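You operate a simulated robot arm through the tools that you are given. There is no shell and no other tool.

The job below is to be done with a simulated robot arm. You get a single attempt, and the scene is never put back.

JOB
Push home the coupling that the screen names, then press test.
Fine: its line lever off before pushing, on again after; the tight lamp must light.
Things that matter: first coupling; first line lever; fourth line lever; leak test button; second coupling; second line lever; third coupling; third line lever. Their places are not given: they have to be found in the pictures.

Only the result counts: the job must be done as asked and must still hold three seconds after the hand-in. Knocking over, shifting, dropping, spilling or breaking anything else fails it.

ROBOT AND FRAMES
A 7-joint arm with a two-finger parallel gripper, fixed in place. Base frame: the origin is at the foot of the arm, x ahead of it, y to its left, z up. Readings come in mm, rad, newtons and seconds.
Its first joint turns from -2.304 to 2.304 rad. Payload 3.91 kg.
Tool frame: the origin (TCP) lies between the finger pads and is the grasp point; the fingertips stand 30 mm ahead of it; z points along the fingers, y is the line along which they close. Largest opening 110 mm; finger width 20, thickness 10; the body of the gripper, 48 by 112 mm, starts 55 mm behind the TCP.
Orientation is that of the tool frame in the base frame, as a unit quaternion [x, y, z, w]. With the fingers straight down and closing along the base's y, the tool's x points along the base's -x, its y along +y and its z along -z.

CONTROLS
- The arm moves only by the tool send_rows. Its argument "moves" is one flat list of numbers, 7 for each row, row after row: the shift along the base's x, y, z in units of 30 mm (1.0 is 30 mm), then the turn, a rotation vector about the base's x, y, z in units of 4 degrees (1.0 is 4 degrees), then the opening, from 0 (shut) to 1 (fully open). In form: [dx, dy, dz, ax, ay, az, fingers, dx, dy, dz, ax, ay, az, fingers, ...]. A call has 1 to 20 rows; each row shifts and turns the commanded pose from where the row before left it. A call with a number of a shift or a turn outside -1 to 1 is refused whole. Rows are played at 5 a second. More than 50 mm and 0.15 rad between two rows, or a gripper value outside its range, and nothing of the call is played. A pose out of reach is approached as far as the arm can. The call stops where the force on the tool passes 60 N (or 10 N more than at its start, if that is more) or the arm is blocked; 0.2 s more then pass. The fingers move at their own pace (about 108 mm/s each) and stop on an object; they squeeze with about 36 N. The grip force told is the motor's: it shows also when the fingers shut on nothing. Time passes only in rows, and 0.2 s behind the last, so rows that do not move let the fingers close. It gives the time, the measured TCP pose, the force on the tool (base axes), the opening and the grip force at its end, in the units of the frame above (readings bear some noise), with the torque about the TCP (base axes, N m) and any sound that the robot's microphone picked up, and new pictures: "views" is both (left out), scene, wrist or none.
- Cameras (640 x 400 px; columns grow to the right, rows downward): "scene" is fixed at [50.9, 498.5, 1788.7]; the picture's right is [0.08, -1.00, 0.00], its down [-0.56, -0.05, -0.83] and it looks along [0.82, 0.07, -0.56] (base axes); focal length 371 px, centre (320, 200). "wrist" rides on the gripper at [72, 17, -103] in the tool frame; the picture's right is [-0.23, 0.97, 0.00], its down [-0.76, -0.18, -0.62] and it looks along [-0.61, -0.14, 0.78] (tool axes); focal length 222 px, centre (320, 200).
- locate(camera, pixels): for up to 12 pixels [column, row] of the newest picture of that camera ("zoom" is the newest enlarged one), the place [x, y, z] in the base frame of the surface seen there, good to about 2 mm. The clock stands still meanwhile.
- zoom(camera, box): a new picture of the part [left, top, right, bottom] of that camera's present view, enlarged. The clock stands still meanwhile.
- close_job(): hands the job in; it is judged then, once.

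Leave the gripper open and the arm clear of the work at the hand-in unless told otherwise.

The tools are called after ">>>" by a JSON object that holds its "api" and its "payload". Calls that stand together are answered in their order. send_rows: Moves the arm, as the interface text tells. Its arguments: {"type":"object","properties":{"moves":{"type":"array","items":{"type":"number"}},"views":{"type":"string","enum":["both","scene","wrist","none"]}},"required":["moves"]} The other tools are called the same way: locate (camera, pixels) gives the place of the surface under pixels of a picture; zoom (camera, box) takes an enlarged picture of a part of a camera's view; close_job () hands the job in.

At the start:

```text
time: 0.0
tcp_pos: [378.0, 396.9, 1505.1]
tcp_rot: [-0.001, 1.0, 0.001, 0.0]
wrist_force: [-0.6, -0.2, -0.3]
wrist_torque: [-0.05, 0.01, 0.0]
opening: 110.3
gripper_force: 0.0
```

scene: 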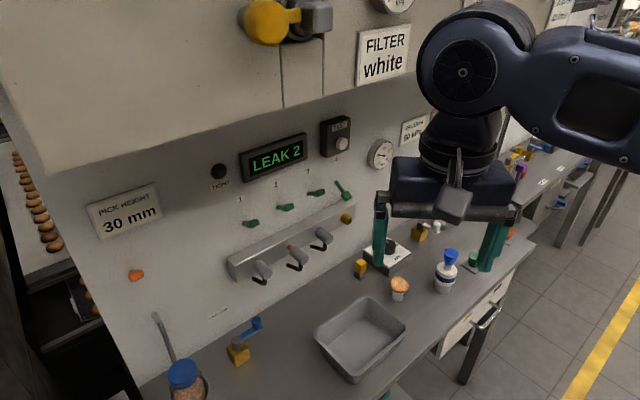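
wrist: 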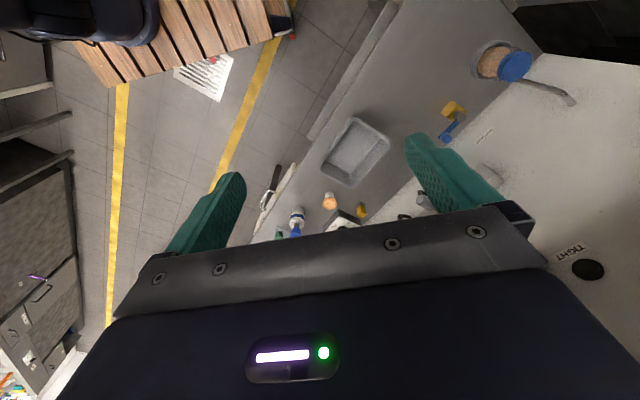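

The screen reads "LEAK 2" at about (276,157). Below it I can see green levers and a rail with grey couplings. I'll zoom in on the panel before moving anything.

>>> {"api": "zoom", "payload": {"camera": "scene", "box": [200, 110, 420, 300]}}

>>> {"api": "zoom", "payload": {"camera": "scene", "box": [220, 170, 370, 290]}}

```text
2.11 times, centred on (310, 205) of scene
```

zoom: 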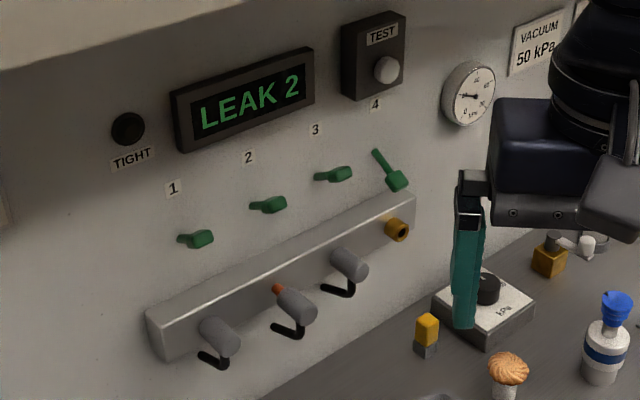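

```text
3.33 times, centred on (295, 230) of scene
```

zoom: 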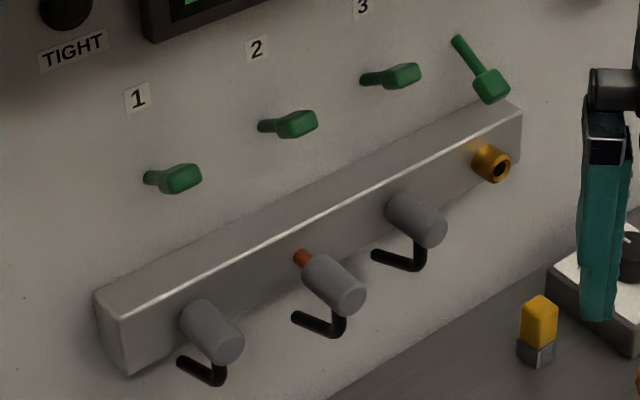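

Coupling 2 shows an orange ring, so it is the loose one. Levers 1–3 sit differently from lever 4, which is the line with no hose. Next I'll locate the main features in this enlarged picture.

>>> {"api": "locate", "payload": {"camera": "zoom", "pixels": [[264, 127], [292, 125], [312, 124], [458, 40], [475, 65], [490, 84], [302, 258], [330, 275], [350, 295], [338, 322], [300, 318], [258, 50]]}}

>>> {"api": "zoom", "payload": {"camera": "scene", "box": [260, 180, 340, 230]}}

```text
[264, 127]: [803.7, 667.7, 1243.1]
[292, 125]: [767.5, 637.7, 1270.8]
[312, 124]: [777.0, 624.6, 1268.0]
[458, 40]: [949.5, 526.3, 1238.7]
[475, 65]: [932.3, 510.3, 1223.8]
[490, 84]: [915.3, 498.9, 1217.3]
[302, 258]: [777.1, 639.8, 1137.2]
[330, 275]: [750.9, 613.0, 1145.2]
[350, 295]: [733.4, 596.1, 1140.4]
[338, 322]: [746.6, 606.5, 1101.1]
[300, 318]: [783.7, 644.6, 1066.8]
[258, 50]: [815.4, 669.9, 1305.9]
```

```text
8.00 times, centred on (300, 205) of scene
```

zoom: 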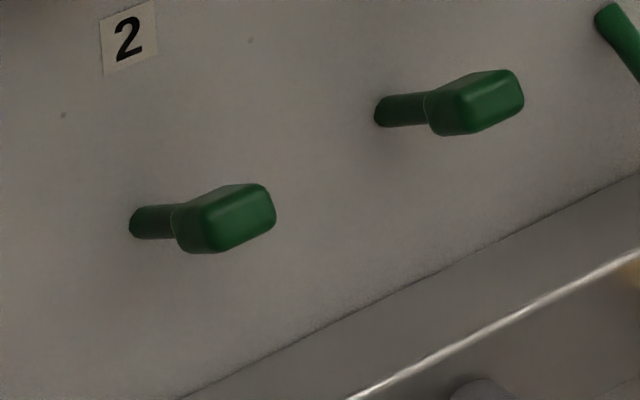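

Levers 1–3 have a rod leaving the wall and tilting up to a knob. Lever 4 tilts down. To get the wall's direction I'll locate bare wall points, the rail, the test button, the couplings and the screen.

>>> {"api": "locate", "payload": {"camera": "scene", "pixels": [[150, 180], [180, 240], [220, 200], [260, 200], [320, 175], [370, 190], [200, 300], [240, 197], [276, 184], [308, 171], [341, 144], [219, 171]]}}

>>> {"api": "zoom", "payload": {"camera": "scene", "box": [310, 105, 370, 165]}}

```text
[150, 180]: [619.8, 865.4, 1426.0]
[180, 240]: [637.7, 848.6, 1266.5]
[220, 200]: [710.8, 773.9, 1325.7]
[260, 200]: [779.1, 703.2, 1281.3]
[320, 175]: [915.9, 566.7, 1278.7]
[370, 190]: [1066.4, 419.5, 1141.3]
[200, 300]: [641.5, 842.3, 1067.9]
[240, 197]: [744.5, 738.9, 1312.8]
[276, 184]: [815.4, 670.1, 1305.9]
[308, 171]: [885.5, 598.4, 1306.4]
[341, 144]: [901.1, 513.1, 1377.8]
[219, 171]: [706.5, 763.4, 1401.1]
```

```text
6.67 times, centred on (340, 135) of scene
```

zoom: 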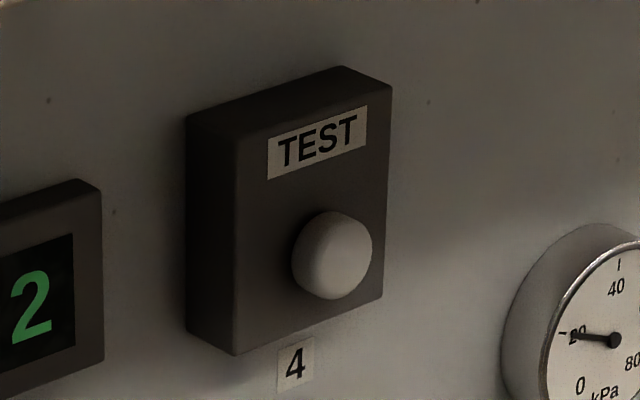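

The wall is vertical and runs along x + y ≈ 1484, so its outward normal is about (-0.707, -0.707, 0). Next I'll locate the cabinet overhang, the rail, coupling ends 1 and 3 for reference, and the table height.

>>> {"api": "locate", "payload": {"camera": "scene", "pixels": [[50, 170], [150, 130], [250, 100], [330, 85], [410, 65], [280, 60], [330, 280], [270, 15], [360, 333], [300, 60], [400, 290], [445, 280]]}}

>>> {"api": "zoom", "payload": {"camera": "scene", "box": [220, 190, 370, 290]}}

```text
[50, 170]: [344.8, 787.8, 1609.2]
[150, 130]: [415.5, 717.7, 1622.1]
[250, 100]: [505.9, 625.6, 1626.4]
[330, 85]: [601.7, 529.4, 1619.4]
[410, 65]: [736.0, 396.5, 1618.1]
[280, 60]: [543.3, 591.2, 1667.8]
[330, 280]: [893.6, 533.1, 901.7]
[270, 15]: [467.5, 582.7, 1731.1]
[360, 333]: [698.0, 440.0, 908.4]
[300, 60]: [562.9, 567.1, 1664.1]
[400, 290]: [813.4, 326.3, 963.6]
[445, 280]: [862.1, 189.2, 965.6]
```

```text
4.00 times, centred on (295, 240) of scene
```

zoom: 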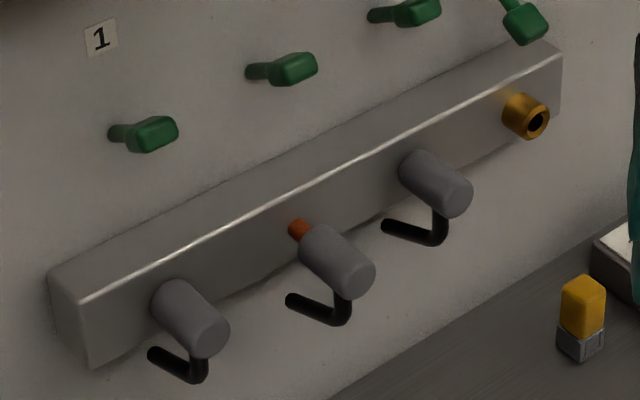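

The cabinet overhang starts at z ≈ 1610 and sticks out about 250 mm from the wall. The table is at z ≈ 900. Next I'll locate the couplings and rail in this enlarged picture.

>>> {"api": "locate", "payload": {"camera": "zoom", "pixels": [[209, 338], [357, 277], [455, 199], [298, 230], [312, 248], [345, 256], [180, 290], [425, 160], [250, 235], [300, 195], [372, 262], [340, 290]]}}

>>> {"api": "zoom", "payload": {"camera": "scene", "box": [270, 225, 330, 275]}}

```text
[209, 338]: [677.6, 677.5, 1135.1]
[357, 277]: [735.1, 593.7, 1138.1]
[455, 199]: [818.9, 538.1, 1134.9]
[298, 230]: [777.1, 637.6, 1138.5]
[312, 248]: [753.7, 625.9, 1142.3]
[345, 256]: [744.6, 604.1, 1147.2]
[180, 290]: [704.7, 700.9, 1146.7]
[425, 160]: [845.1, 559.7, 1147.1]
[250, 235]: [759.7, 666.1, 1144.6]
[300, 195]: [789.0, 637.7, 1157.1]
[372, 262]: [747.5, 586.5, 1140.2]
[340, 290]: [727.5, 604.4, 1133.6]
```

```text
8.00 times, centred on (300, 250) of scene
```

zoom: 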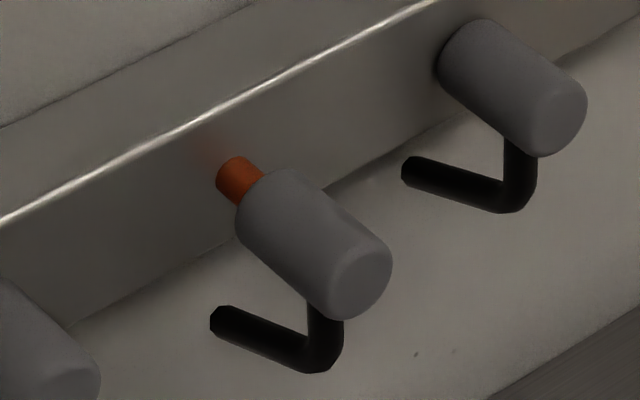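

Coupling 2's end stands about 110 mm out from the wall, against about 91 mm for couplings 1 and 3, so it has about 19 mm to go. Its lever is up (on), and lever 4 is down (off).

First I'll yaw the tool 45° in free space, shut the fingers and drop to z ≈ 1350, well clear of the cabinet.

>>> {"api": "send_rows", "payload": {"moves": [0.222, -0.222, -0.43, 0, 0, 1, 0, 0.222, -0.222, -0.43, 0, 0, 1, 0, 0.222, -0.222, -0.43, 0, 0, 1, 0, 0.222, -0.222, -0.43, 0, 0, 1, 0, 0.222, -0.222, -0.43, 0, 0, 1, 0, 0.222, -0.222, -0.43, 0, 0, 1, 0, 0.222, -0.222, -0.43, 0, 0, 1, 0, 0.222, -0.222, -0.43, 0, 0, 1, 0, 0.222, -0.222, -0.43, 0, 0, 1, 0, 0.222, -0.222, -0.43, 0, 0, 1, 0, 0.222, -0.222, -0.43, 0, 0, 1, 0, 0.222, -0.222, -0.43, 0, 0, 0.25, 0], "views": "both"}}

```text
time: 2.6
tcp_pos: [459.1, 318.7, 1351.1]
tcp_rot: [-0.382, 0.924, 0.0, 0.0]
wrist_force: [0.6, -0.4, -0.2]
wrist_torque: [0.0, -0.04, 0.02]
opening: 0.0
gripper_force: 36.5
```

scene: 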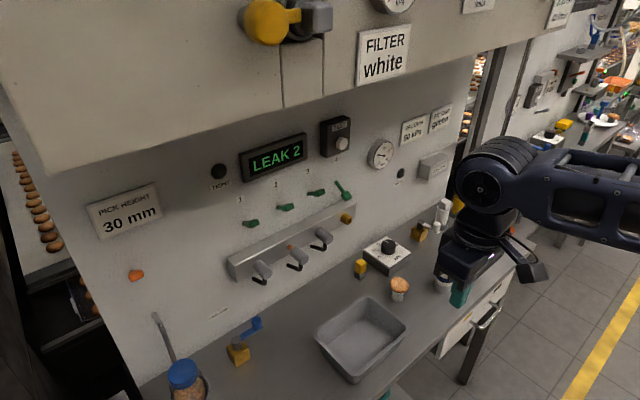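
wrist: 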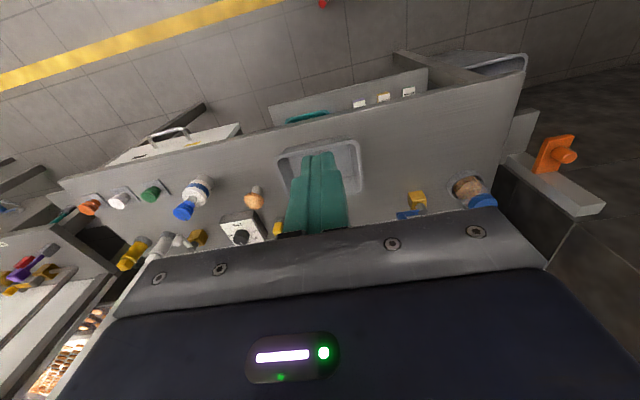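

The yaw is done, the fingers are shut, and the force reading is near zero. Now I'll pitch the tool 90° to face the wall while moving forward to about n ≈ 250 mm from it at u = 100, z = 1350.

>>> {"api": "send_rows", "payload": {"moves": [0.368, 0.368, 0, 0.9943, -0.9943, 0, 0, 0.368, 0.368, 0, 0.9943, -0.9943, 0, 0, 0.368, 0.368, 0, 0.9943, -0.9943, 0, 0, 0.368, 0.368, 0, 0.9943, -0.9943, 0, 0, 0.368, 0.368, 0, 0.9943, -0.9943, 0, 0, 0.368, 0.368, 0, 0.9943, -0.9943, 0, 0, 0.368, 0.368, 0, 0.9943, -0.9943, 0, 0, 0.368, 0.368, 0, 0.9943, -0.9943, 0, 0, 0.368, 0.368, 0, 0.9943, -0.9943, 0, 0, 0.368, 0.368, 0, 0.9943, -0.9943, 0, 0, 0.368, 0.368, 0, 0.9943, -0.9943, 0, 0, 0.368, 0.368, 0, 0.9943, -0.9943, 0, 0, 0.368, 0.368, 0, 0.9943, -0.9943, 0, 0, 0.368, 0.368, 0, 0.9943, -0.9943, 0, 0, 0.368, 0.368, 0, 0.9943, -0.9943, 0, 0, 0.368, 0.368, 0, 0.9943, -0.9943, 0, 0], "views": "both"}}

```text
time: 6.0
tcp_pos: [623.6, 465.5, 1349.4]
tcp_rot: [-0.277, 0.711, 0.228, 0.604]
wrist_force: [-0.7, 0.6, 0.7]
wrist_torque: [-0.02, 0.03, -0.02]
opening: 0.3
gripper_force: 36.1
out of reach, approached as far as the arm can: row 12, 13, 14
```

scene: 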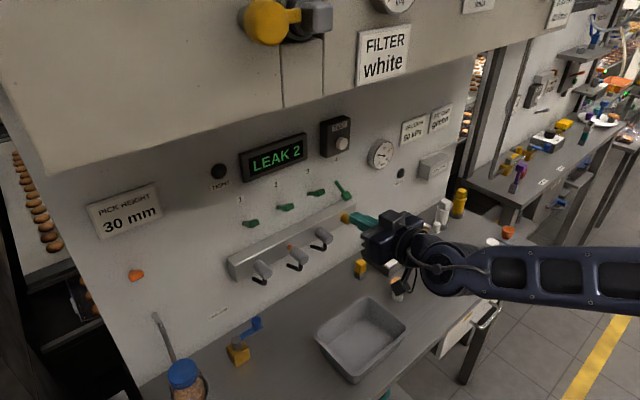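
wrist: 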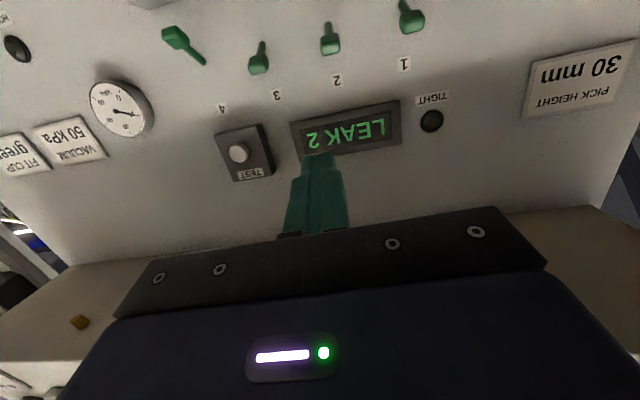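

Rows 12–14 were flagged out of reach, and the tool still points about 9° down. It faces the wall with "LEAK 2" and the levers in view. I'll hold for a few rows to see whether the arm settles on the commanded pose.

>>> {"api": "send_rows", "payload": {"moves": [0, 0, 0, 0, 0, 0, 0, 0, 0, 0, 0, 0, 0, 0, 0, 0, 0, 0, 0, 0, 0], "views": "none"}}

```text
time: 6.8
tcp_pos: [623.7, 466.1, 1349.8]
tcp_rot: [-0.275, 0.712, 0.227, 0.605]
wrist_force: [-0.7, -0.4, 0.7]
wrist_torque: [-0.01, 0.02, -0.01]
opening: 0.0
gripper_force: 36.1
```

It has settled at n ≈ 279 mm, u ≈ 111, pitched about 9.5° down and 3° short in yaw. Next I'll move closer, to n ≈ 200 and u ≈ 100, and correct the pitch and yaw on the way.

>>> {"api": "send_rows", "payload": {"moves": [0.3975, 0.532, -0.167, 0.4175, -0.4175, 0.19, 0, 0.3975, 0.532, -0.167, 0.4175, -0.4175, 0.19, 0, 0.3975, 0.532, -0.167, 0.4175, -0.4175, 0.19, 0, 0.3975, 0.532, -0.167, 0.4175, -0.4175, 0.19, 0, 0, 0, 0, 0, 0, 0, 0], "views": "both"}}

```text
time: 8.0
tcp_pos: [669.8, 528.7, 1330.8]
tcp_rot: [-0.273, 0.652, 0.268, 0.655]
wrist_force: [-0.1, 0.1, 0.5]
wrist_torque: [0.02, 0.01, 0.02]
opening: 0.0
gripper_force: 35.5
```

scene: 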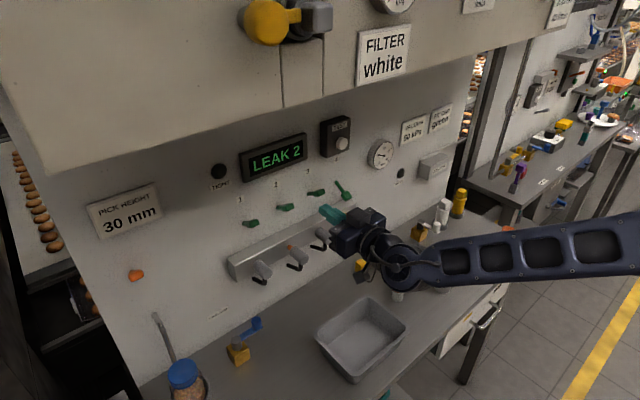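
wrist: 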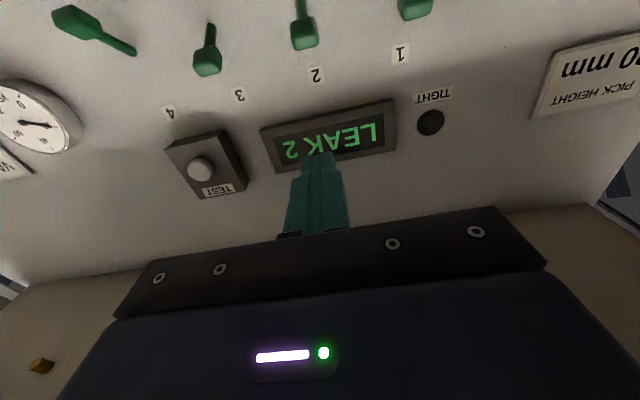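

The tool is now level, facing the wall at u ≈ 100, n ≈ 202, z ≈ 1331, with every row reached. I'll use the wrist view, which is upside down, to measure lever 2 at (304,30) more accurately.

>>> {"api": "zoom", "payload": {"camera": "wrist", "box": [240, 0, 368, 80]}}

>>> {"api": "locate", "payload": {"camera": "wrist", "pixels": [[304, 45], [304, 30], [292, 30], [316, 30], [300, 10], [298, 2], [207, 68], [208, 30], [134, 53], [100, 35], [70, 18], [199, 170]]}}

>>> {"api": "zoom", "payload": {"camera": "scene", "box": [240, 170, 360, 245]}}

```text
5.00 times, centred on (304, 40) of wrist
```

zoom: 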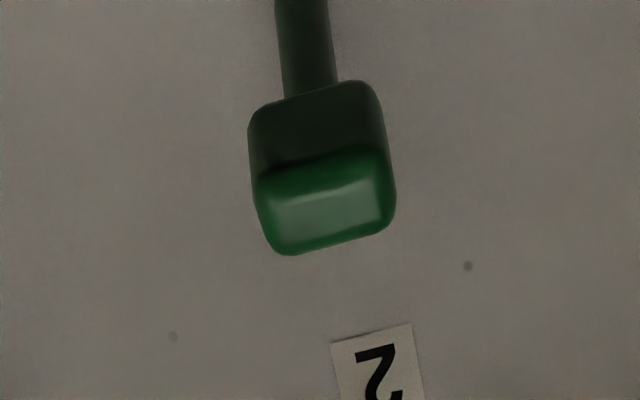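

```text
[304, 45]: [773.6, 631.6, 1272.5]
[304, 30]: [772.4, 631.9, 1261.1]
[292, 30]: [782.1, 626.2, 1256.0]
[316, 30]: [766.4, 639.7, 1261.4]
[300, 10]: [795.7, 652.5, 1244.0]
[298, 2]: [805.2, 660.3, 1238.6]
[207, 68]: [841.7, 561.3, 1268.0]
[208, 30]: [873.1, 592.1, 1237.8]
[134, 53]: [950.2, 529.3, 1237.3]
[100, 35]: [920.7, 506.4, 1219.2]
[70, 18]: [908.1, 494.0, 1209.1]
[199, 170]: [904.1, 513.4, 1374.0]
```

```text
5.33 times, centred on (300, 208) of scene
```

zoom: 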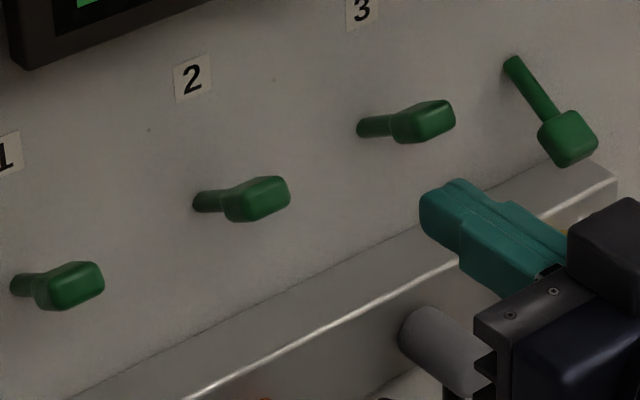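

Lever 2's knob sits at u ≈ 100, n ≈ 38–57, with its top at z ≈ 1275. The pivot is at z ≈ 1238 on the wall, and the lever tilts up about 25°, while lever 4 mirrors it downward. I'll advance above the knob, tip at n ≈ 40 and tool centre at z ≈ 1308.

>>> {"api": "send_rows", "payload": {"moves": [0.518, 0.518, -0.128, 0, 0, 0, 0, 0.518, 0.518, -0.128, 0, 0, 0, 0, 0.518, 0.518, -0.128, 0, 0, 0, 0, 0.518, 0.518, -0.128, 0, 0, 0, 0, 0.518, 0.518, -0.128, 0, 0, 0, 0, 0.518, 0.518, -0.128, 0, 0, 0, 0, 0, 0, 0, 0, 0, 0, 0], "views": "both"}}

```text
time: 9.6
tcp_pos: [764.1, 620.4, 1307.5]
tcp_rot: [-0.273, 0.652, 0.268, 0.654]
wrist_force: [0.8, -0.3, 0.4]
wrist_torque: [-0.05, 0.0, 0.02]
opening: 0.0
gripper_force: 36.5
```

scene: 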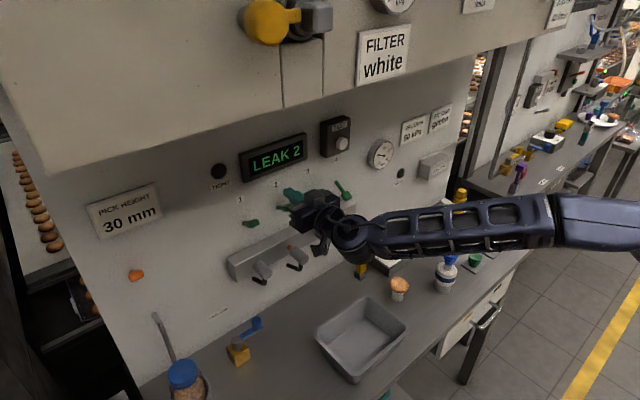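
wrist: 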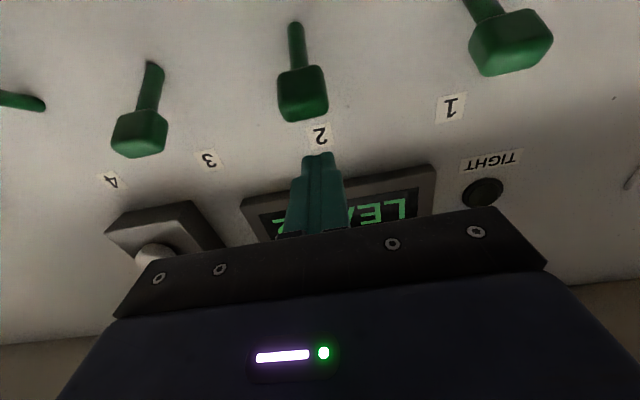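

The tool is at u ≈ 102, n ≈ 70, z ≈ 1308, with the fingers above lever 2's knob and lined up with it. Now I'll press straight down to about z = 1238 in 10 mm rows.

>>> {"api": "send_rows", "payload": {"moves": [0, 0, -0.333, 0, 0, 0, 0, 0, 0, -0.333, 0, 0, 0, 0, 0, 0, -0.333, 0, 0, 0, 0, 0, 0, -0.333, 0, 0, 0, 0, 0, 0, -0.333, 0, 0, 0, 0, 0, 0, -0.333, 0, 0, 0, 0, 0, 0, -0.333, 0, 0, 0, 0], "views": "both"}}

```text
time: 11.2
tcp_pos: [763.5, 622.2, 1237.1]
tcp_rot: [-0.272, 0.653, 0.268, 0.654]
wrist_force: [-1.9, -0.2, 0.4]
wrist_torque: [0.01, 0.02, 0.01]
opening: 0.0
gripper_force: 36.6
```

scene: 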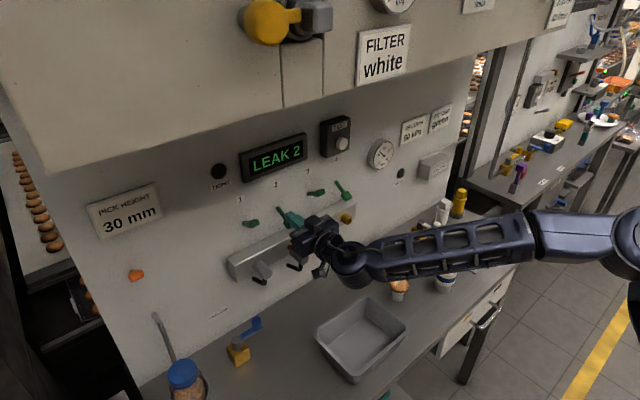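
wrist: 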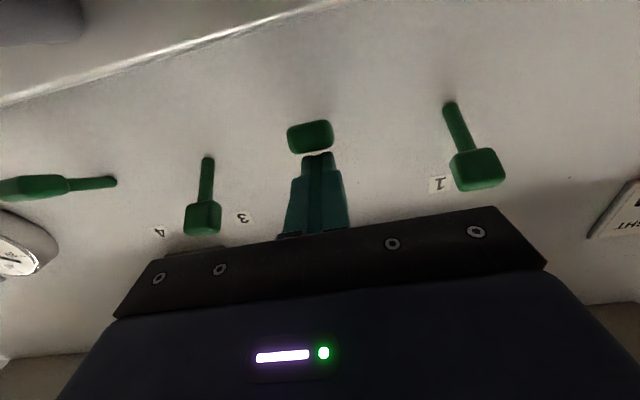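

The lever went down and the force is back near zero, so it may have snapped over. The knob now appears end-on at (310,137). I'll check where it is.

>>> {"api": "locate", "payload": {"camera": "wrist", "pixels": [[310, 137], [310, 125], [310, 150], [295, 137], [328, 137], [40, 185], [100, 182]]}}

>>> {"api": "zoom", "payload": {"camera": "scene", "box": [240, 170, 360, 245]}}

```text
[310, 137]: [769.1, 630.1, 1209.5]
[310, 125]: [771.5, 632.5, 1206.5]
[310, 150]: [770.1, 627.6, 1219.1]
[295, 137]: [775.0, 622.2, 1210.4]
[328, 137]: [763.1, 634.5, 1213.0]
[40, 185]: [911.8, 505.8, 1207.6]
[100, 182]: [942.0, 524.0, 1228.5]
```

```text
5.33 times, centred on (300, 208) of scene
```

zoom: 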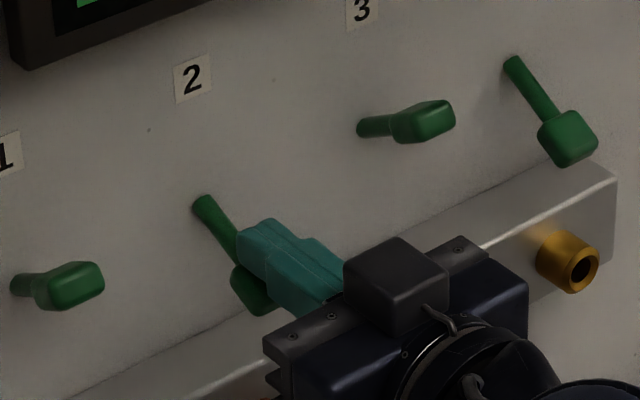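

Lever 2 now lies at the same downward tilt as lever 4, so it is off. I'll lift slightly, retreat to n ≈ 200, then lower to coupling height (z ≈ 1136).

>>> {"api": "send_rows", "payload": {"moves": [0, 0, 0.167, 0, 0, 0, 0, -0.51, -0.51, 0, 0, 0, 0, 0, -0.51, -0.51, 0, 0, 0, 0, 0, -0.51, -0.51, 0, 0, 0, 0, 0, -0.51, -0.51, 0, 0, 0, 0, 0, -0.51, -0.51, 0, 0, 0, 0, 0, -0.51, -0.51, 0, 0, 0, 0, 0, 0, 0, -0.7, 0, 0, 0, 0, 0, 0, -0.7, 0, 0, 0, 0, 0, 0, -0.7, 0, 0, 0, 0, 0, 0, -0.7, 0, 0, 0, 0, 0, 0, -0.7, 0, 0, 0, 0, 0, 0, 0, 0, 0, 0, 0], "views": "both"}}

```text
time: 14.0
tcp_pos: [671.5, 531.4, 1189.1]
tcp_rot: [-0.271, 0.654, 0.268, 0.654]
wrist_force: [0.1, 0.0, -0.6]
wrist_torque: [-0.04, 0.04, 0.0]
opening: 0.0
gripper_force: 36.0
out of reach, approached as far as the arm can: row 10, 11, 12
```

scene: 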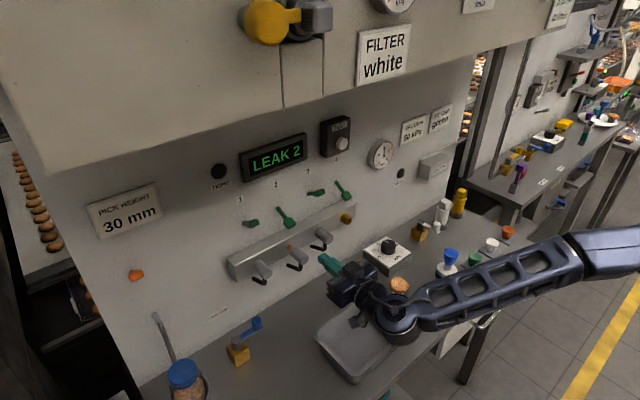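
wrist: 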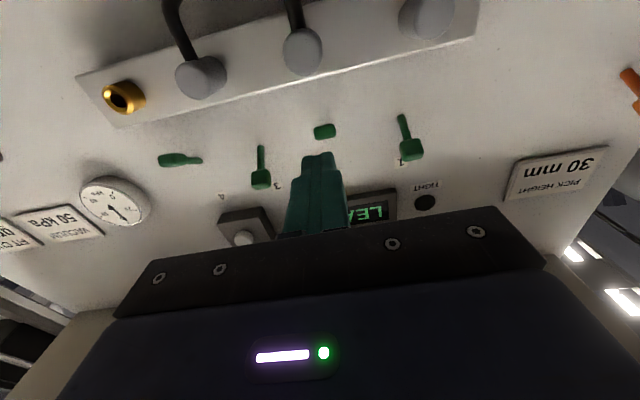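

The descent stopped at z ≈ 1189, with rows 10–12 out of reach. I think this is a wrist limit at this distance, because moving closer to the wall relaxed it earlier. Before going on, I'll measure the coupling ends in this front-on wrist view.

>>> {"api": "zoom", "payload": {"camera": "wrist", "box": [240, 0, 368, 80]}}

>>> {"api": "locate", "payload": {"camera": "wrist", "pixels": [[302, 52], [290, 52], [315, 52], [302, 35], [302, 70], [200, 80], [205, 70], [425, 18], [425, 30], [324, 131], [293, 12], [345, 55]]}}

>>> {"api": "zoom", "payload": {"camera": "scene", "box": [240, 180, 360, 290]}}

```text
5.00 times, centred on (304, 40) of wrist
```

zoom: 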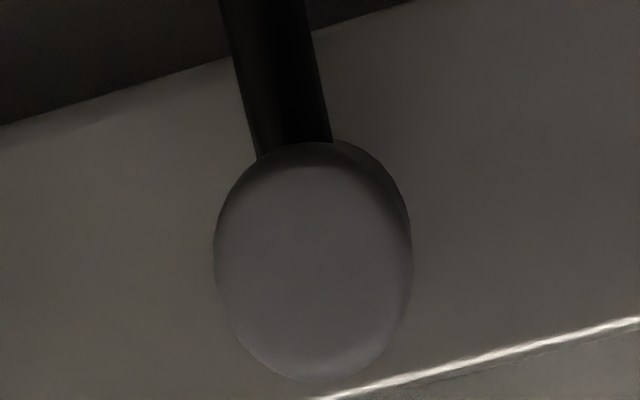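

```text
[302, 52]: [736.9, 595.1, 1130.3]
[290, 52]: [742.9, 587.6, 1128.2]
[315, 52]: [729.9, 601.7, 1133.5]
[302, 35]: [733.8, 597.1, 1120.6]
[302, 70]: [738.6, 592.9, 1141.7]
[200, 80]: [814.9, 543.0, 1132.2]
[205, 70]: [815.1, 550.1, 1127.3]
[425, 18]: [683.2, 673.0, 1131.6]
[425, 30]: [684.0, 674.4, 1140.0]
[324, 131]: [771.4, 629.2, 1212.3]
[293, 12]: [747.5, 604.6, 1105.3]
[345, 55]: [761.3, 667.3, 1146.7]
```

```text
3.64 times, centred on (300, 235) of scene
```

zoom: 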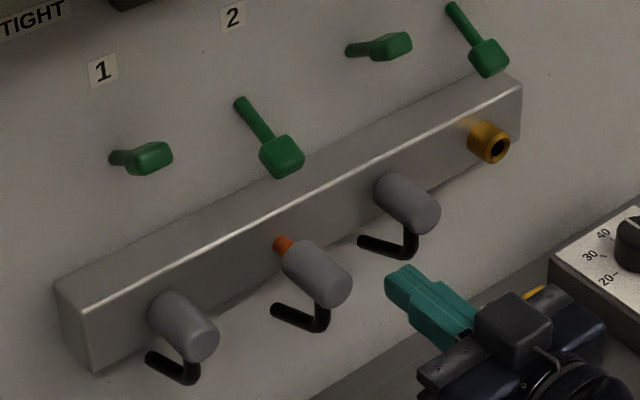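

Coupling 2's end centre is at u ≈ 100, n ≈ 108, z ≈ 1130, with a radius of about 17 mm. I'll move forward to n ≈ 150, leaving the tip just in front of the coupling end but still above it, then try lowering to z ≈ 1130.

>>> {"api": "send_rows", "payload": {"moves": [0.55, 0.55, 0, 0, 0, 0, 0, 0.55, 0.55, 0, 0, 0, 0, 0, 0, 0, -0.33, 0, 0, 0, 0, 0, 0, -0.33, 0, 0, 0, 0, 0, 0, -0.33, 0, 0, 0, 0, 0, 0, -0.33, 0, 0, 0, 0, 0, 0, -0.33, 0, 0, 0, 0, 0, 0, -0.33, 0, 0, 0, 0, 0, 0, 0, 0, 0, 0, 0], "views": "both"}}

```text
time: 16.0
tcp_pos: [706.4, 546.6, 1196.9]
tcp_rot: [-0.273, 0.654, 0.267, 0.653]
wrist_force: [0.8, -0.1, -0.5]
wrist_torque: [-0.02, 0.02, -0.01]
opening: 0.1
gripper_force: 35.6
out of reach, approached as far as the arm can: row 1, 2, 3, 4, 5, 6, 7, 8
```

scene: 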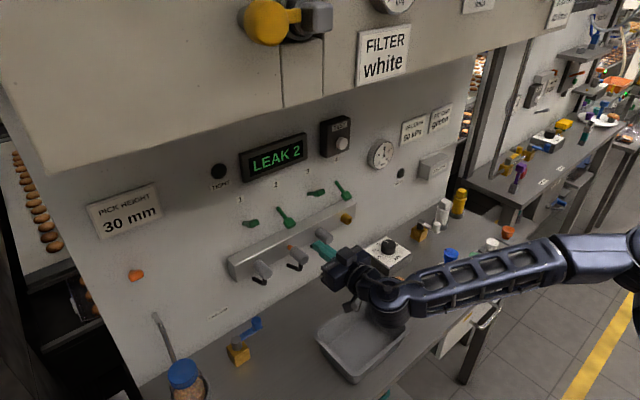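
wrist: 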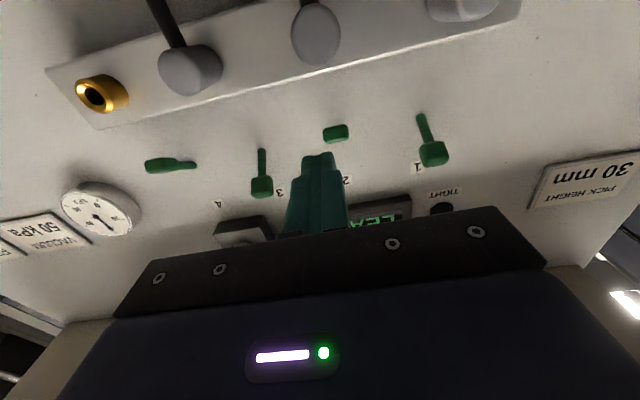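

The arm can't hold a level tool at z ≈ 1130, and it drifted to u ≈ 113, n ≈ 163, z ≈ 1197. A tool pitched about 30° down should free the wrist and still push the coupling's end face squarely. I'll pitch down here in free space, re-centre on u = 100, and lower to z ≈ 1150.

>>> {"api": "send_rows", "payload": {"moves": [-0.05, 0.05, 0, -0.884, 0.884, 0, 0, -0.05, 0.05, 0, -0.884, 0.884, 0, 0, -0.05, 0.05, 0, -0.884, 0.884, 0, 0, -0.05, 0.05, -0.3, -0.884, 0.884, 0, 0, -0.05, 0.05, -0.3, -0.884, 0.884, 0, 0, -0.05, 0.05, -0.3, -0.884, 0.884, 0, 0, 0, 0, -0.33, 0, 0, 0, 0, 0, 0, -0.33, 0, 0, 0, 0, 0, 0, 0, 0, 0, 0, 0], "views": "both"}}

```text
time: 18.0
tcp_pos: [696.0, 554.6, 1150.4]
tcp_rot: [-0.333, 0.8, 0.188, 0.462]
wrist_force: [0.4, -0.5, -0.2]
wrist_torque: [0.03, -0.03, 0.0]
opening: 0.0
gripper_force: 36.1
```

scene: 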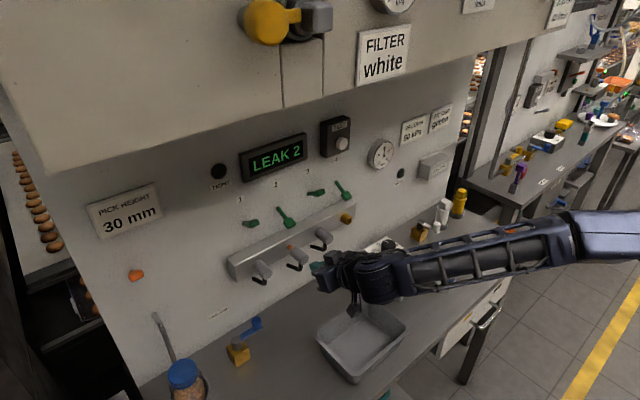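
wrist: 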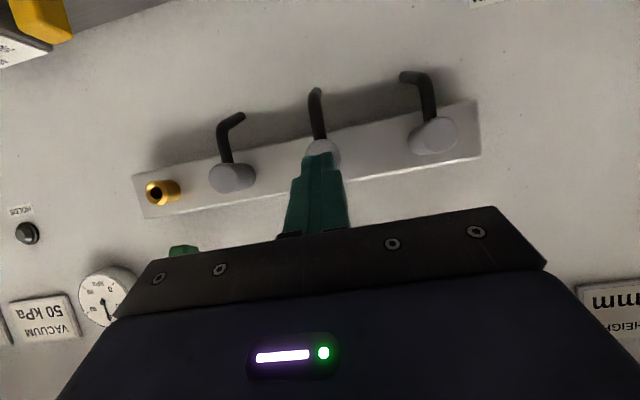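

Every row was reached. The tool is 30° down at u ≈ 100, n ≈ 165, z ≈ 1150, right in front of coupling 2. I'll lower 14 mm and advance until the tip almost touches the end face at n ≈ 108.

>>> {"api": "send_rows", "payload": {"moves": [0, 0, -0.47, 0, 0, 0, 0, 0.26, 0.26, 0, 0, 0, 0, 0, 0.26, 0.26, 0, 0, 0, 0, 0, 0, 0, 0, 0, 0, 0, 0], "views": "both"}}

```text
time: 19.0
tcp_pos: [710.9, 570.1, 1136.8]
tcp_rot: [-0.334, 0.799, 0.19, 0.462]
wrist_force: [0.1, 0.0, 0.2]
wrist_torque: [0.02, 0.01, -0.01]
opening: 0.2
gripper_force: 35.7
```

scene: 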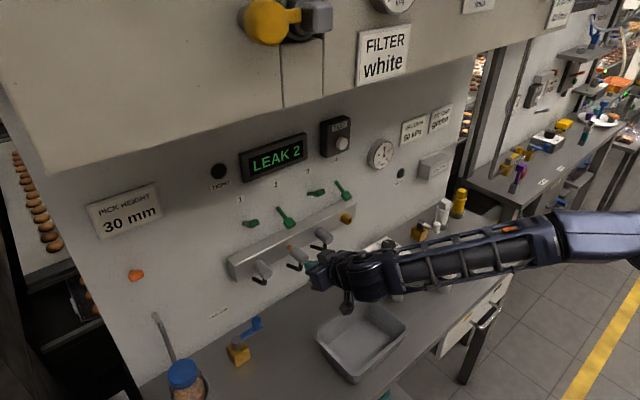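
wrist: 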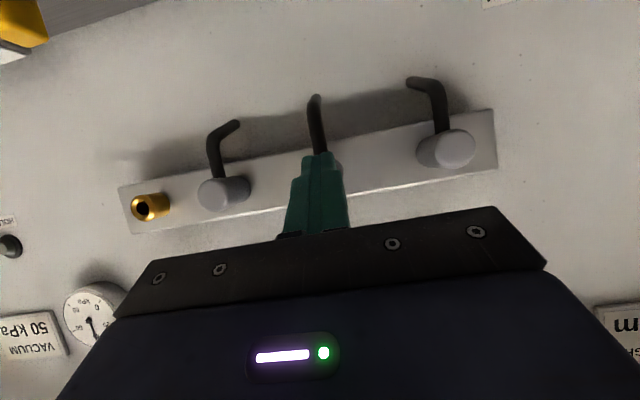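

The tip is just short of the coupling end (n ≈ 143.5, expected contact at ≈ 139), with no force yet. Now I'll push straight toward the wall in 5 mm rows, to about n ≈ 118. The force limit will stop it once the coupling seats.

>>> {"api": "send_rows", "payload": {"moves": [0.12, 0.12, 0, 0, 0, 0, 0, 0.12, 0.12, 0, 0, 0, 0, 0, 0.12, 0.12, 0, 0, 0, 0, 0, 0.12, 0.12, 0, 0, 0, 0, 0, 0.12, 0.12, 0, 0, 0, 0, 0], "views": "both"}}

```text
time: 20.2
tcp_pos: [728.1, 587.2, 1136.3]
tcp_rot: [-0.334, 0.8, 0.189, 0.462]
wrist_force: [-25.7, -39.2, 0.0]
wrist_torque: [-0.31, 0.08, -0.28]
opening: 0.0
gripper_force: 36.2
```

scene: 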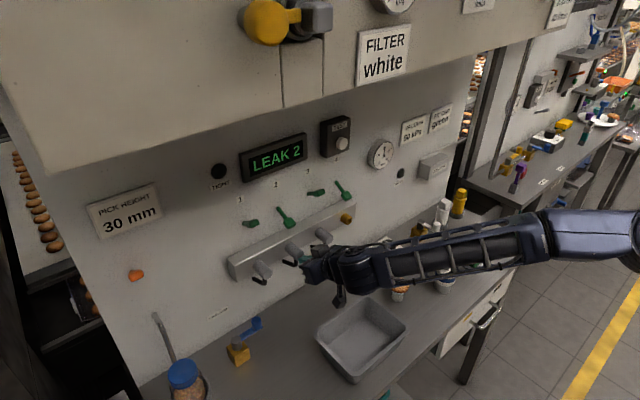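
wrist: 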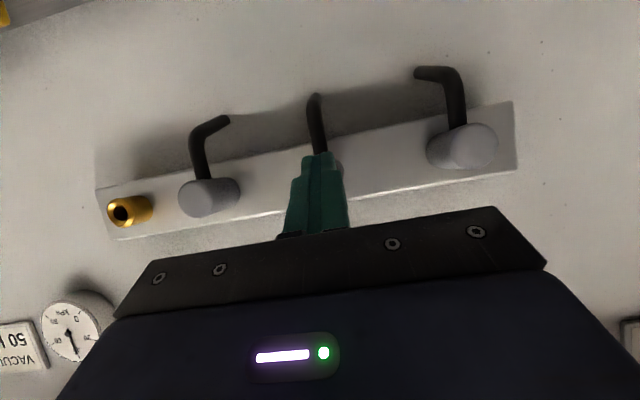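

The force is about 47 N at n ≈ 119, where the tip's edge should sit near the home depth. I'll look for any orange ring still showing on coupling 2.

>>> {"api": "zoom", "payload": {"camera": "scene", "box": [250, 220, 340, 285]}}

>>> {"api": "zoom", "payload": {"camera": "wrist", "box": [250, 80, 400, 240]}}

```text
6.15 times, centred on (295, 252) of scene
```

zoom: 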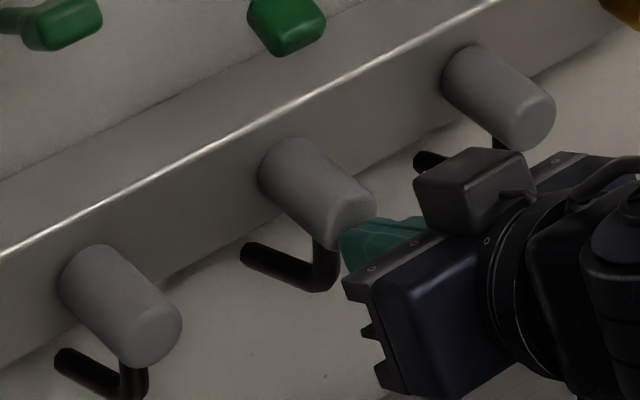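

```text
2.50 times, centred on (325, 160) of wrist
```

zoom: 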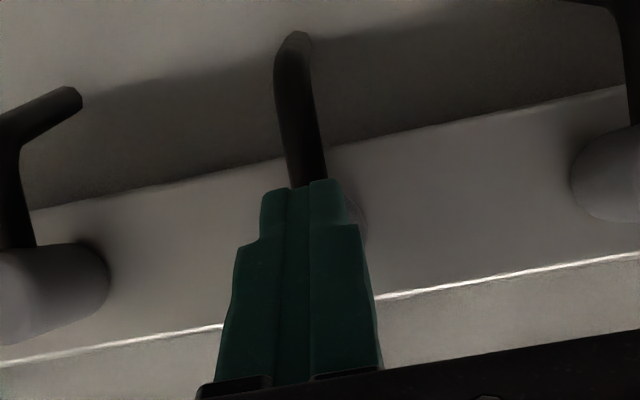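

No orange ring shows and coupling 2 looks as deep as its neighbours. I'll give one more small press of about 1.7 mm to confirm it's bottomed out, watching whether the force climbs with no travel.

>>> {"api": "send_rows", "payload": {"moves": [0.04, 0.04, 0, 0, 0, 0, 0, 0, 0, 0, 0, 0, 0, 0], "views": "none"}}

```text
time: 20.6
tcp_pos: [728.2, 588.1, 1136.5]
tcp_rot: [-0.334, 0.8, 0.188, 0.462]
wrist_force: [-25.7, -39.4, 9.9]
wrist_torque: [-0.01, -0.01, -0.33]
opening: 0.2
gripper_force: 35.8
stopped in row 1: the force on the tool passed its limit at 64 N (the readings are from after the stop); the commanded pose is now the measured one
```

The force hit 64 N with no further travel, so coupling 2 is bottomed out. I'll back straight off 46 mm, then raise to z ≈ 1191 while reducing the pitch to about 15°, ready to lift the lever from below.

>>> {"api": "send_rows", "payload": {"moves": [-0.36, -0.36, 0, 0, 0, 0, 0, -0.36, -0.36, 0, 0, 0, 0, 0, -0.36, -0.36, 0, 0, 0, 0, 0, 0, 0, 0.454, 0.663, -0.663, 0, 0, 0, 0, 0.454, 0.663, -0.663, 0, 0, 0, 0, 0.454, 0.663, -0.663, 0, 0, 0, 0, 0.454, 0.663, -0.663, 0, 0, 0, 0, 0, 0, 0, 0, 0], "views": "both"}}

```text
time: 22.4
tcp_pos: [696.8, 556.8, 1188.8]
tcp_rot: [-0.306, 0.733, 0.23, 0.562]
wrist_force: [-0.3, -0.1, 0.2]
wrist_torque: [0.0, -0.04, -0.01]
opening: 0.0
gripper_force: 35.6
```

scene: 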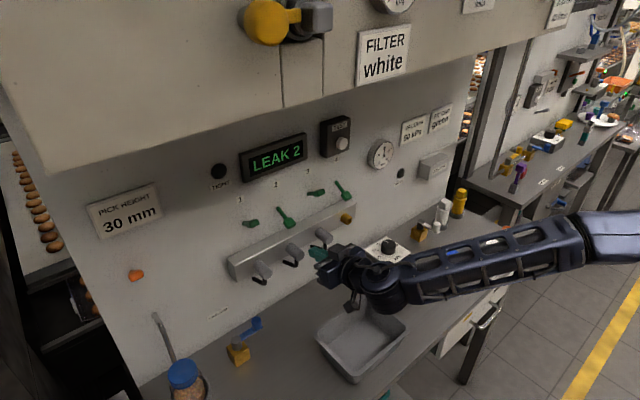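
wrist: 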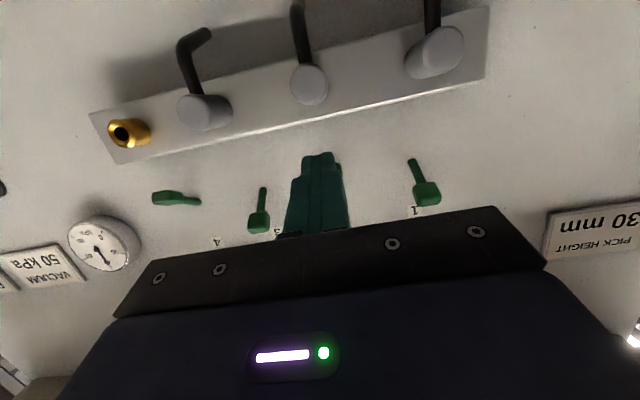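

I'm clear of the coupling with no force on the tool. I'll check that all three coupling ends sit at the same depth and that coupling 2 has not sprung back.

>>> {"api": "locate", "payload": {"camera": "wrist", "pixels": [[309, 85], [310, 95], [201, 112], [196, 115], [440, 52], [445, 45], [195, 198]]}}

>>> {"api": "zoom", "payload": {"camera": "scene", "box": [240, 180, 360, 290]}}

```text
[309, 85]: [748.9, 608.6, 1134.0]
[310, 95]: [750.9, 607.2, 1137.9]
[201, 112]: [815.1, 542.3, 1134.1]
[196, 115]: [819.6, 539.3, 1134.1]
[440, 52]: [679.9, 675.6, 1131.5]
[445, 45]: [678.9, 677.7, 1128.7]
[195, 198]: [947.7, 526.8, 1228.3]
```

```text
3.64 times, centred on (300, 235) of scene
```

zoom: 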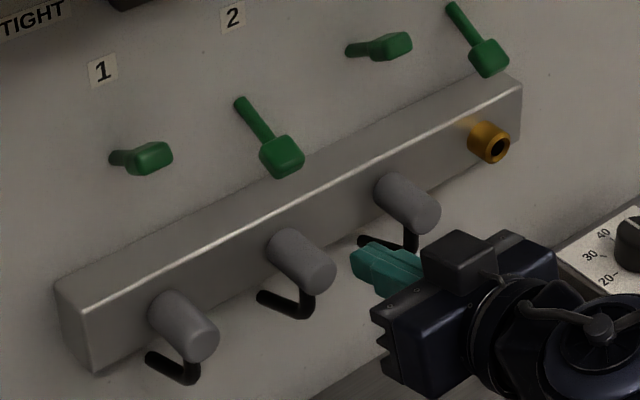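

Coupling 2 is seated, its end at n ≈ 89 like the others (89–91). Now I'll slide the closed fingers in below lever 2's knob, whose underside is at z ≈ 1204. The finger top will be at about 1195, still above the rail at 1160.

>>> {"api": "send_rows", "payload": {"moves": [0.433, 0.433, 0, 0, 0, 0, 0, 0.433, 0.433, 0, 0, 0, 0, 0, 0.433, 0.433, 0, 0, 0, 0, 0, 0.433, 0.433, 0, 0, 0, 0, 0, 0.433, 0.433, 0, 0, 0, 0, 0, 0, 0, 0, 0, 0, 0, 0], "views": "both"}}

```text
time: 23.8
tcp_pos: [762.4, 623.2, 1189.0]
tcp_rot: [-0.306, 0.733, 0.23, 0.562]
wrist_force: [0.3, -0.8, 0.4]
wrist_torque: [-0.02, 0.02, 0.03]
opening: 0.0
gripper_force: 36.0
```

scene: 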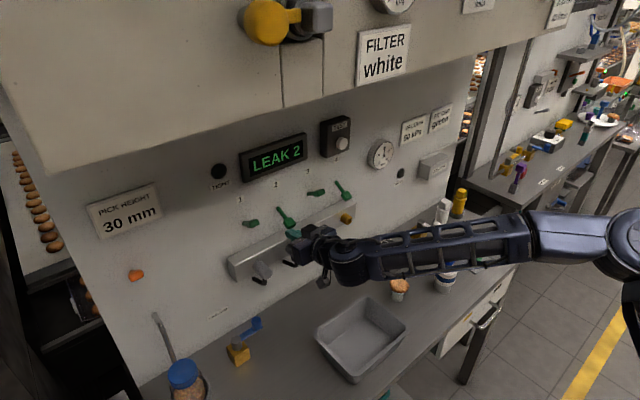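
wrist: 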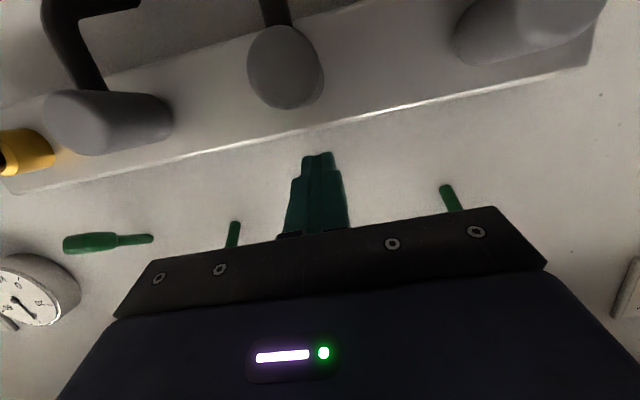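

The tip is under the knob at n ≈ 69.5 with no contact. Now I'll raise the tool about 57 mm in 9.5 mm rows to swing lever 2 back up.

>>> {"api": "send_rows", "payload": {"moves": [0, 0, 0.317, 0, 0, 0, 0, 0, 0, 0.317, 0, 0, 0, 0, 0, 0, 0.317, 0, 0, 0, 0, 0, 0, 0.317, 0, 0, 0, 0, 0, 0, 0.317, 0, 0, 0, 0, 0, 0, 0.317, 0, 0, 0, 0], "views": "both"}}

```text
time: 25.2
tcp_pos: [762.3, 622.7, 1246.6]
tcp_rot: [-0.307, 0.734, 0.23, 0.561]
wrist_force: [-2.6, -2.7, -4.7]
wrist_torque: [-0.05, 0.16, 0.04]
opening: 0.1
gripper_force: 35.4
```

scene: 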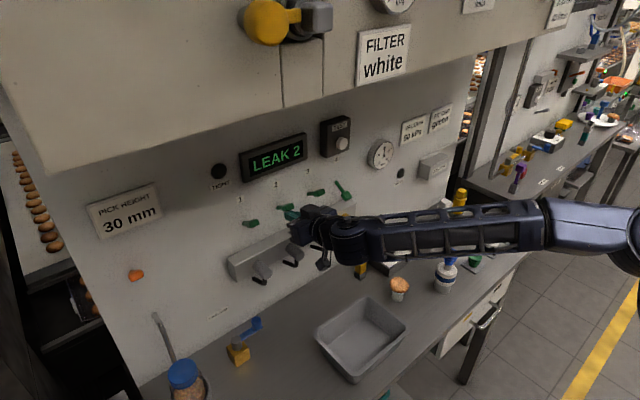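
wrist: 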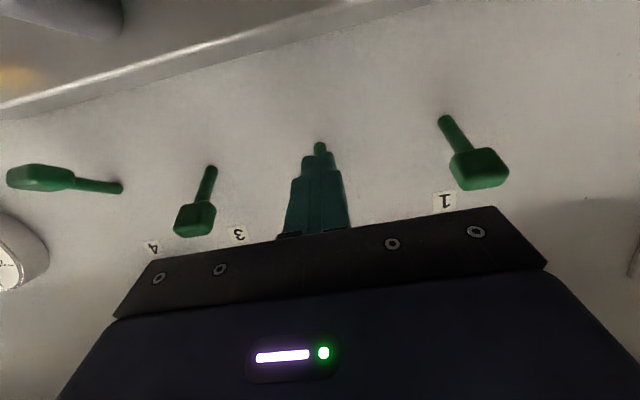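

Lever 2 has swung up, with about 6 N of contact left. I'll compare its position with levers 1 and 3 in the scene view.

>>> {"api": "zoom", "payload": {"camera": "scene", "box": [240, 170, 360, 245]}}

>>> {"api": "locate", "payload": {"camera": "scene", "pixels": [[290, 207], [287, 207], [317, 193], [252, 223]]}}

```text
5.33 times, centred on (300, 208) of scene
```

zoom: 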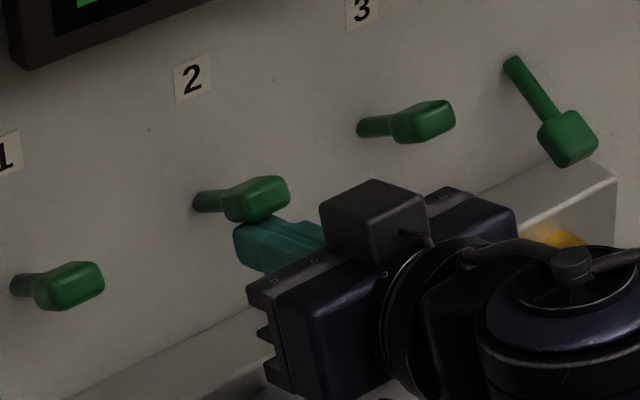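

```text
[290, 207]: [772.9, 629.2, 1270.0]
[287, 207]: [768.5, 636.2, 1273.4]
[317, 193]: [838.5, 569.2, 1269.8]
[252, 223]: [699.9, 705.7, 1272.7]
```

Lever 2 is back in its original on position, matching levers 1 and 3. I'll drop 8 mm to release it, retreat to n ≈ 200, then move right and up toward the TEST button, levelling the tool as I go.

>>> {"api": "send_rows", "payload": {"moves": [0, 0, -0.27, 0, 0, 0, 0, -0.51, -0.51, 0, 0, 0, 0, 0, -0.51, -0.51, 0, 0, 0, 0, 0, -0.51, -0.51, 0, 0, 0, 0, 0, -0.51, -0.51, 0, 0, 0, 0, 0, -0.51, -0.51, 0, 0, 0, 0, 0, -0.51, -0.51, 0, 0, 0, 0, 0, 0.52, -0.52, 0.569, 0.331, -0.331, 0, 0, 0.52, -0.52, 0.569, 0.331, -0.331, 0, 0, 0.52, -0.52, 0.569, 0.331, -0.331, 0, 0, 0.52, -0.52, 0.569, 0.331, -0.331, 0, 0, 0.52, -0.52, 0.569, 0.331, -0.331, 0, 0, 0.52, -0.52, 0.569, 0.331, -0.331, 0, 0, 0.52, -0.52, 0.569, 0.331, -0.331, 0, 0, 0.52, -0.52, 0.569, 0.331, -0.331, 0, 0, 0, 0, 0, 0, 0, 0, 0], "views": "both"}}

```text
time: 28.6
tcp_pos: [797.7, 406.7, 1376.8]
tcp_rot: [-0.274, 0.654, 0.267, 0.653]
wrist_force: [-0.7, 0.6, 0.9]
wrist_torque: [-0.03, 0.02, 0.03]
opening: 0.1
gripper_force: 36.3
```

scene: 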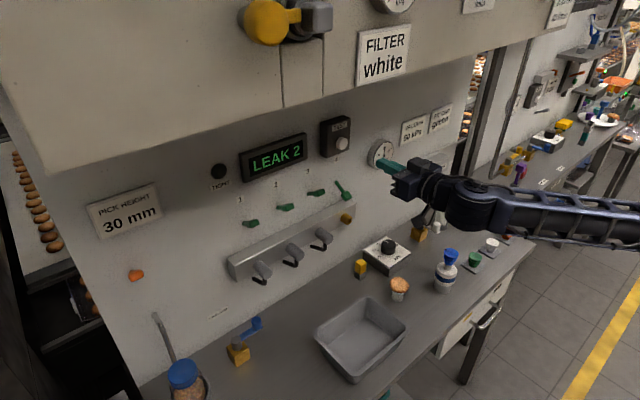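
wrist: 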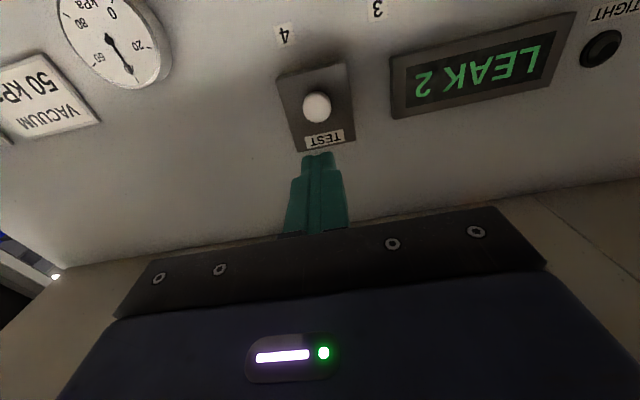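

The TEST button is visible at (316,107) in the wrist picture, and all three levers look correct in the scene view. I'll measure the button and check the levers and couplings once more.

>>> {"api": "zoom", "payload": {"camera": "wrist", "box": [260, 50, 388, 160]}}

>>> {"api": "locate", "payload": {"camera": "wrist", "pixels": [[316, 107], [305, 107], [328, 107], [316, 96], [316, 119], [295, 85], [340, 80], [325, 140]]}}

>>> {"api": "zoom", "payload": {"camera": "scene", "box": [220, 120, 370, 290]}}

```text
3.64 times, centred on (324, 105) of wrist
```

zoom: 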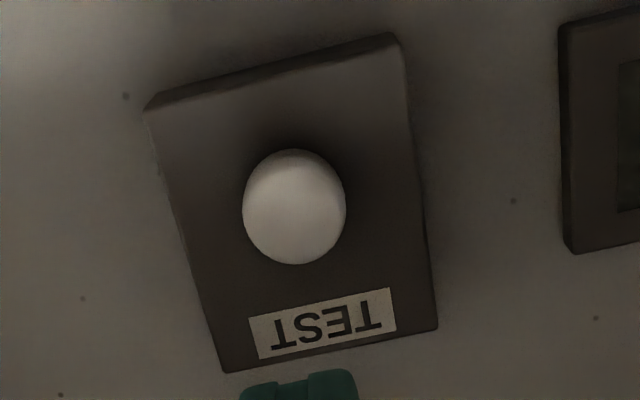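

```text
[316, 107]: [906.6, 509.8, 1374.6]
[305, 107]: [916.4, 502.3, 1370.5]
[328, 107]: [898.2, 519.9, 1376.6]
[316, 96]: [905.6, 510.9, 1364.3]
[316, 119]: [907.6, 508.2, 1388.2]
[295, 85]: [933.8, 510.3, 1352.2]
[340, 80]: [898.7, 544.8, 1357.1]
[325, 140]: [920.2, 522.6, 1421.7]
```

```text
2.35 times, centred on (295, 205) of scene
```

zoom: 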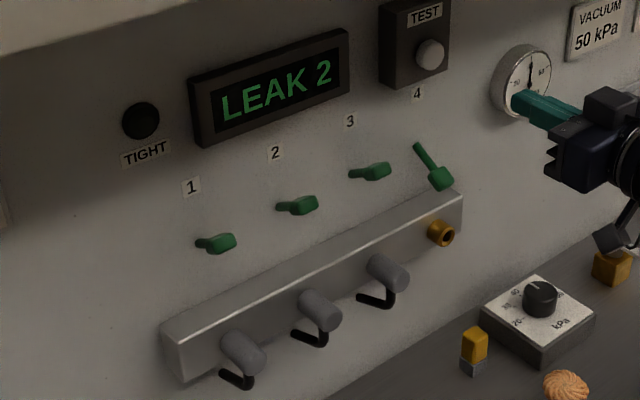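

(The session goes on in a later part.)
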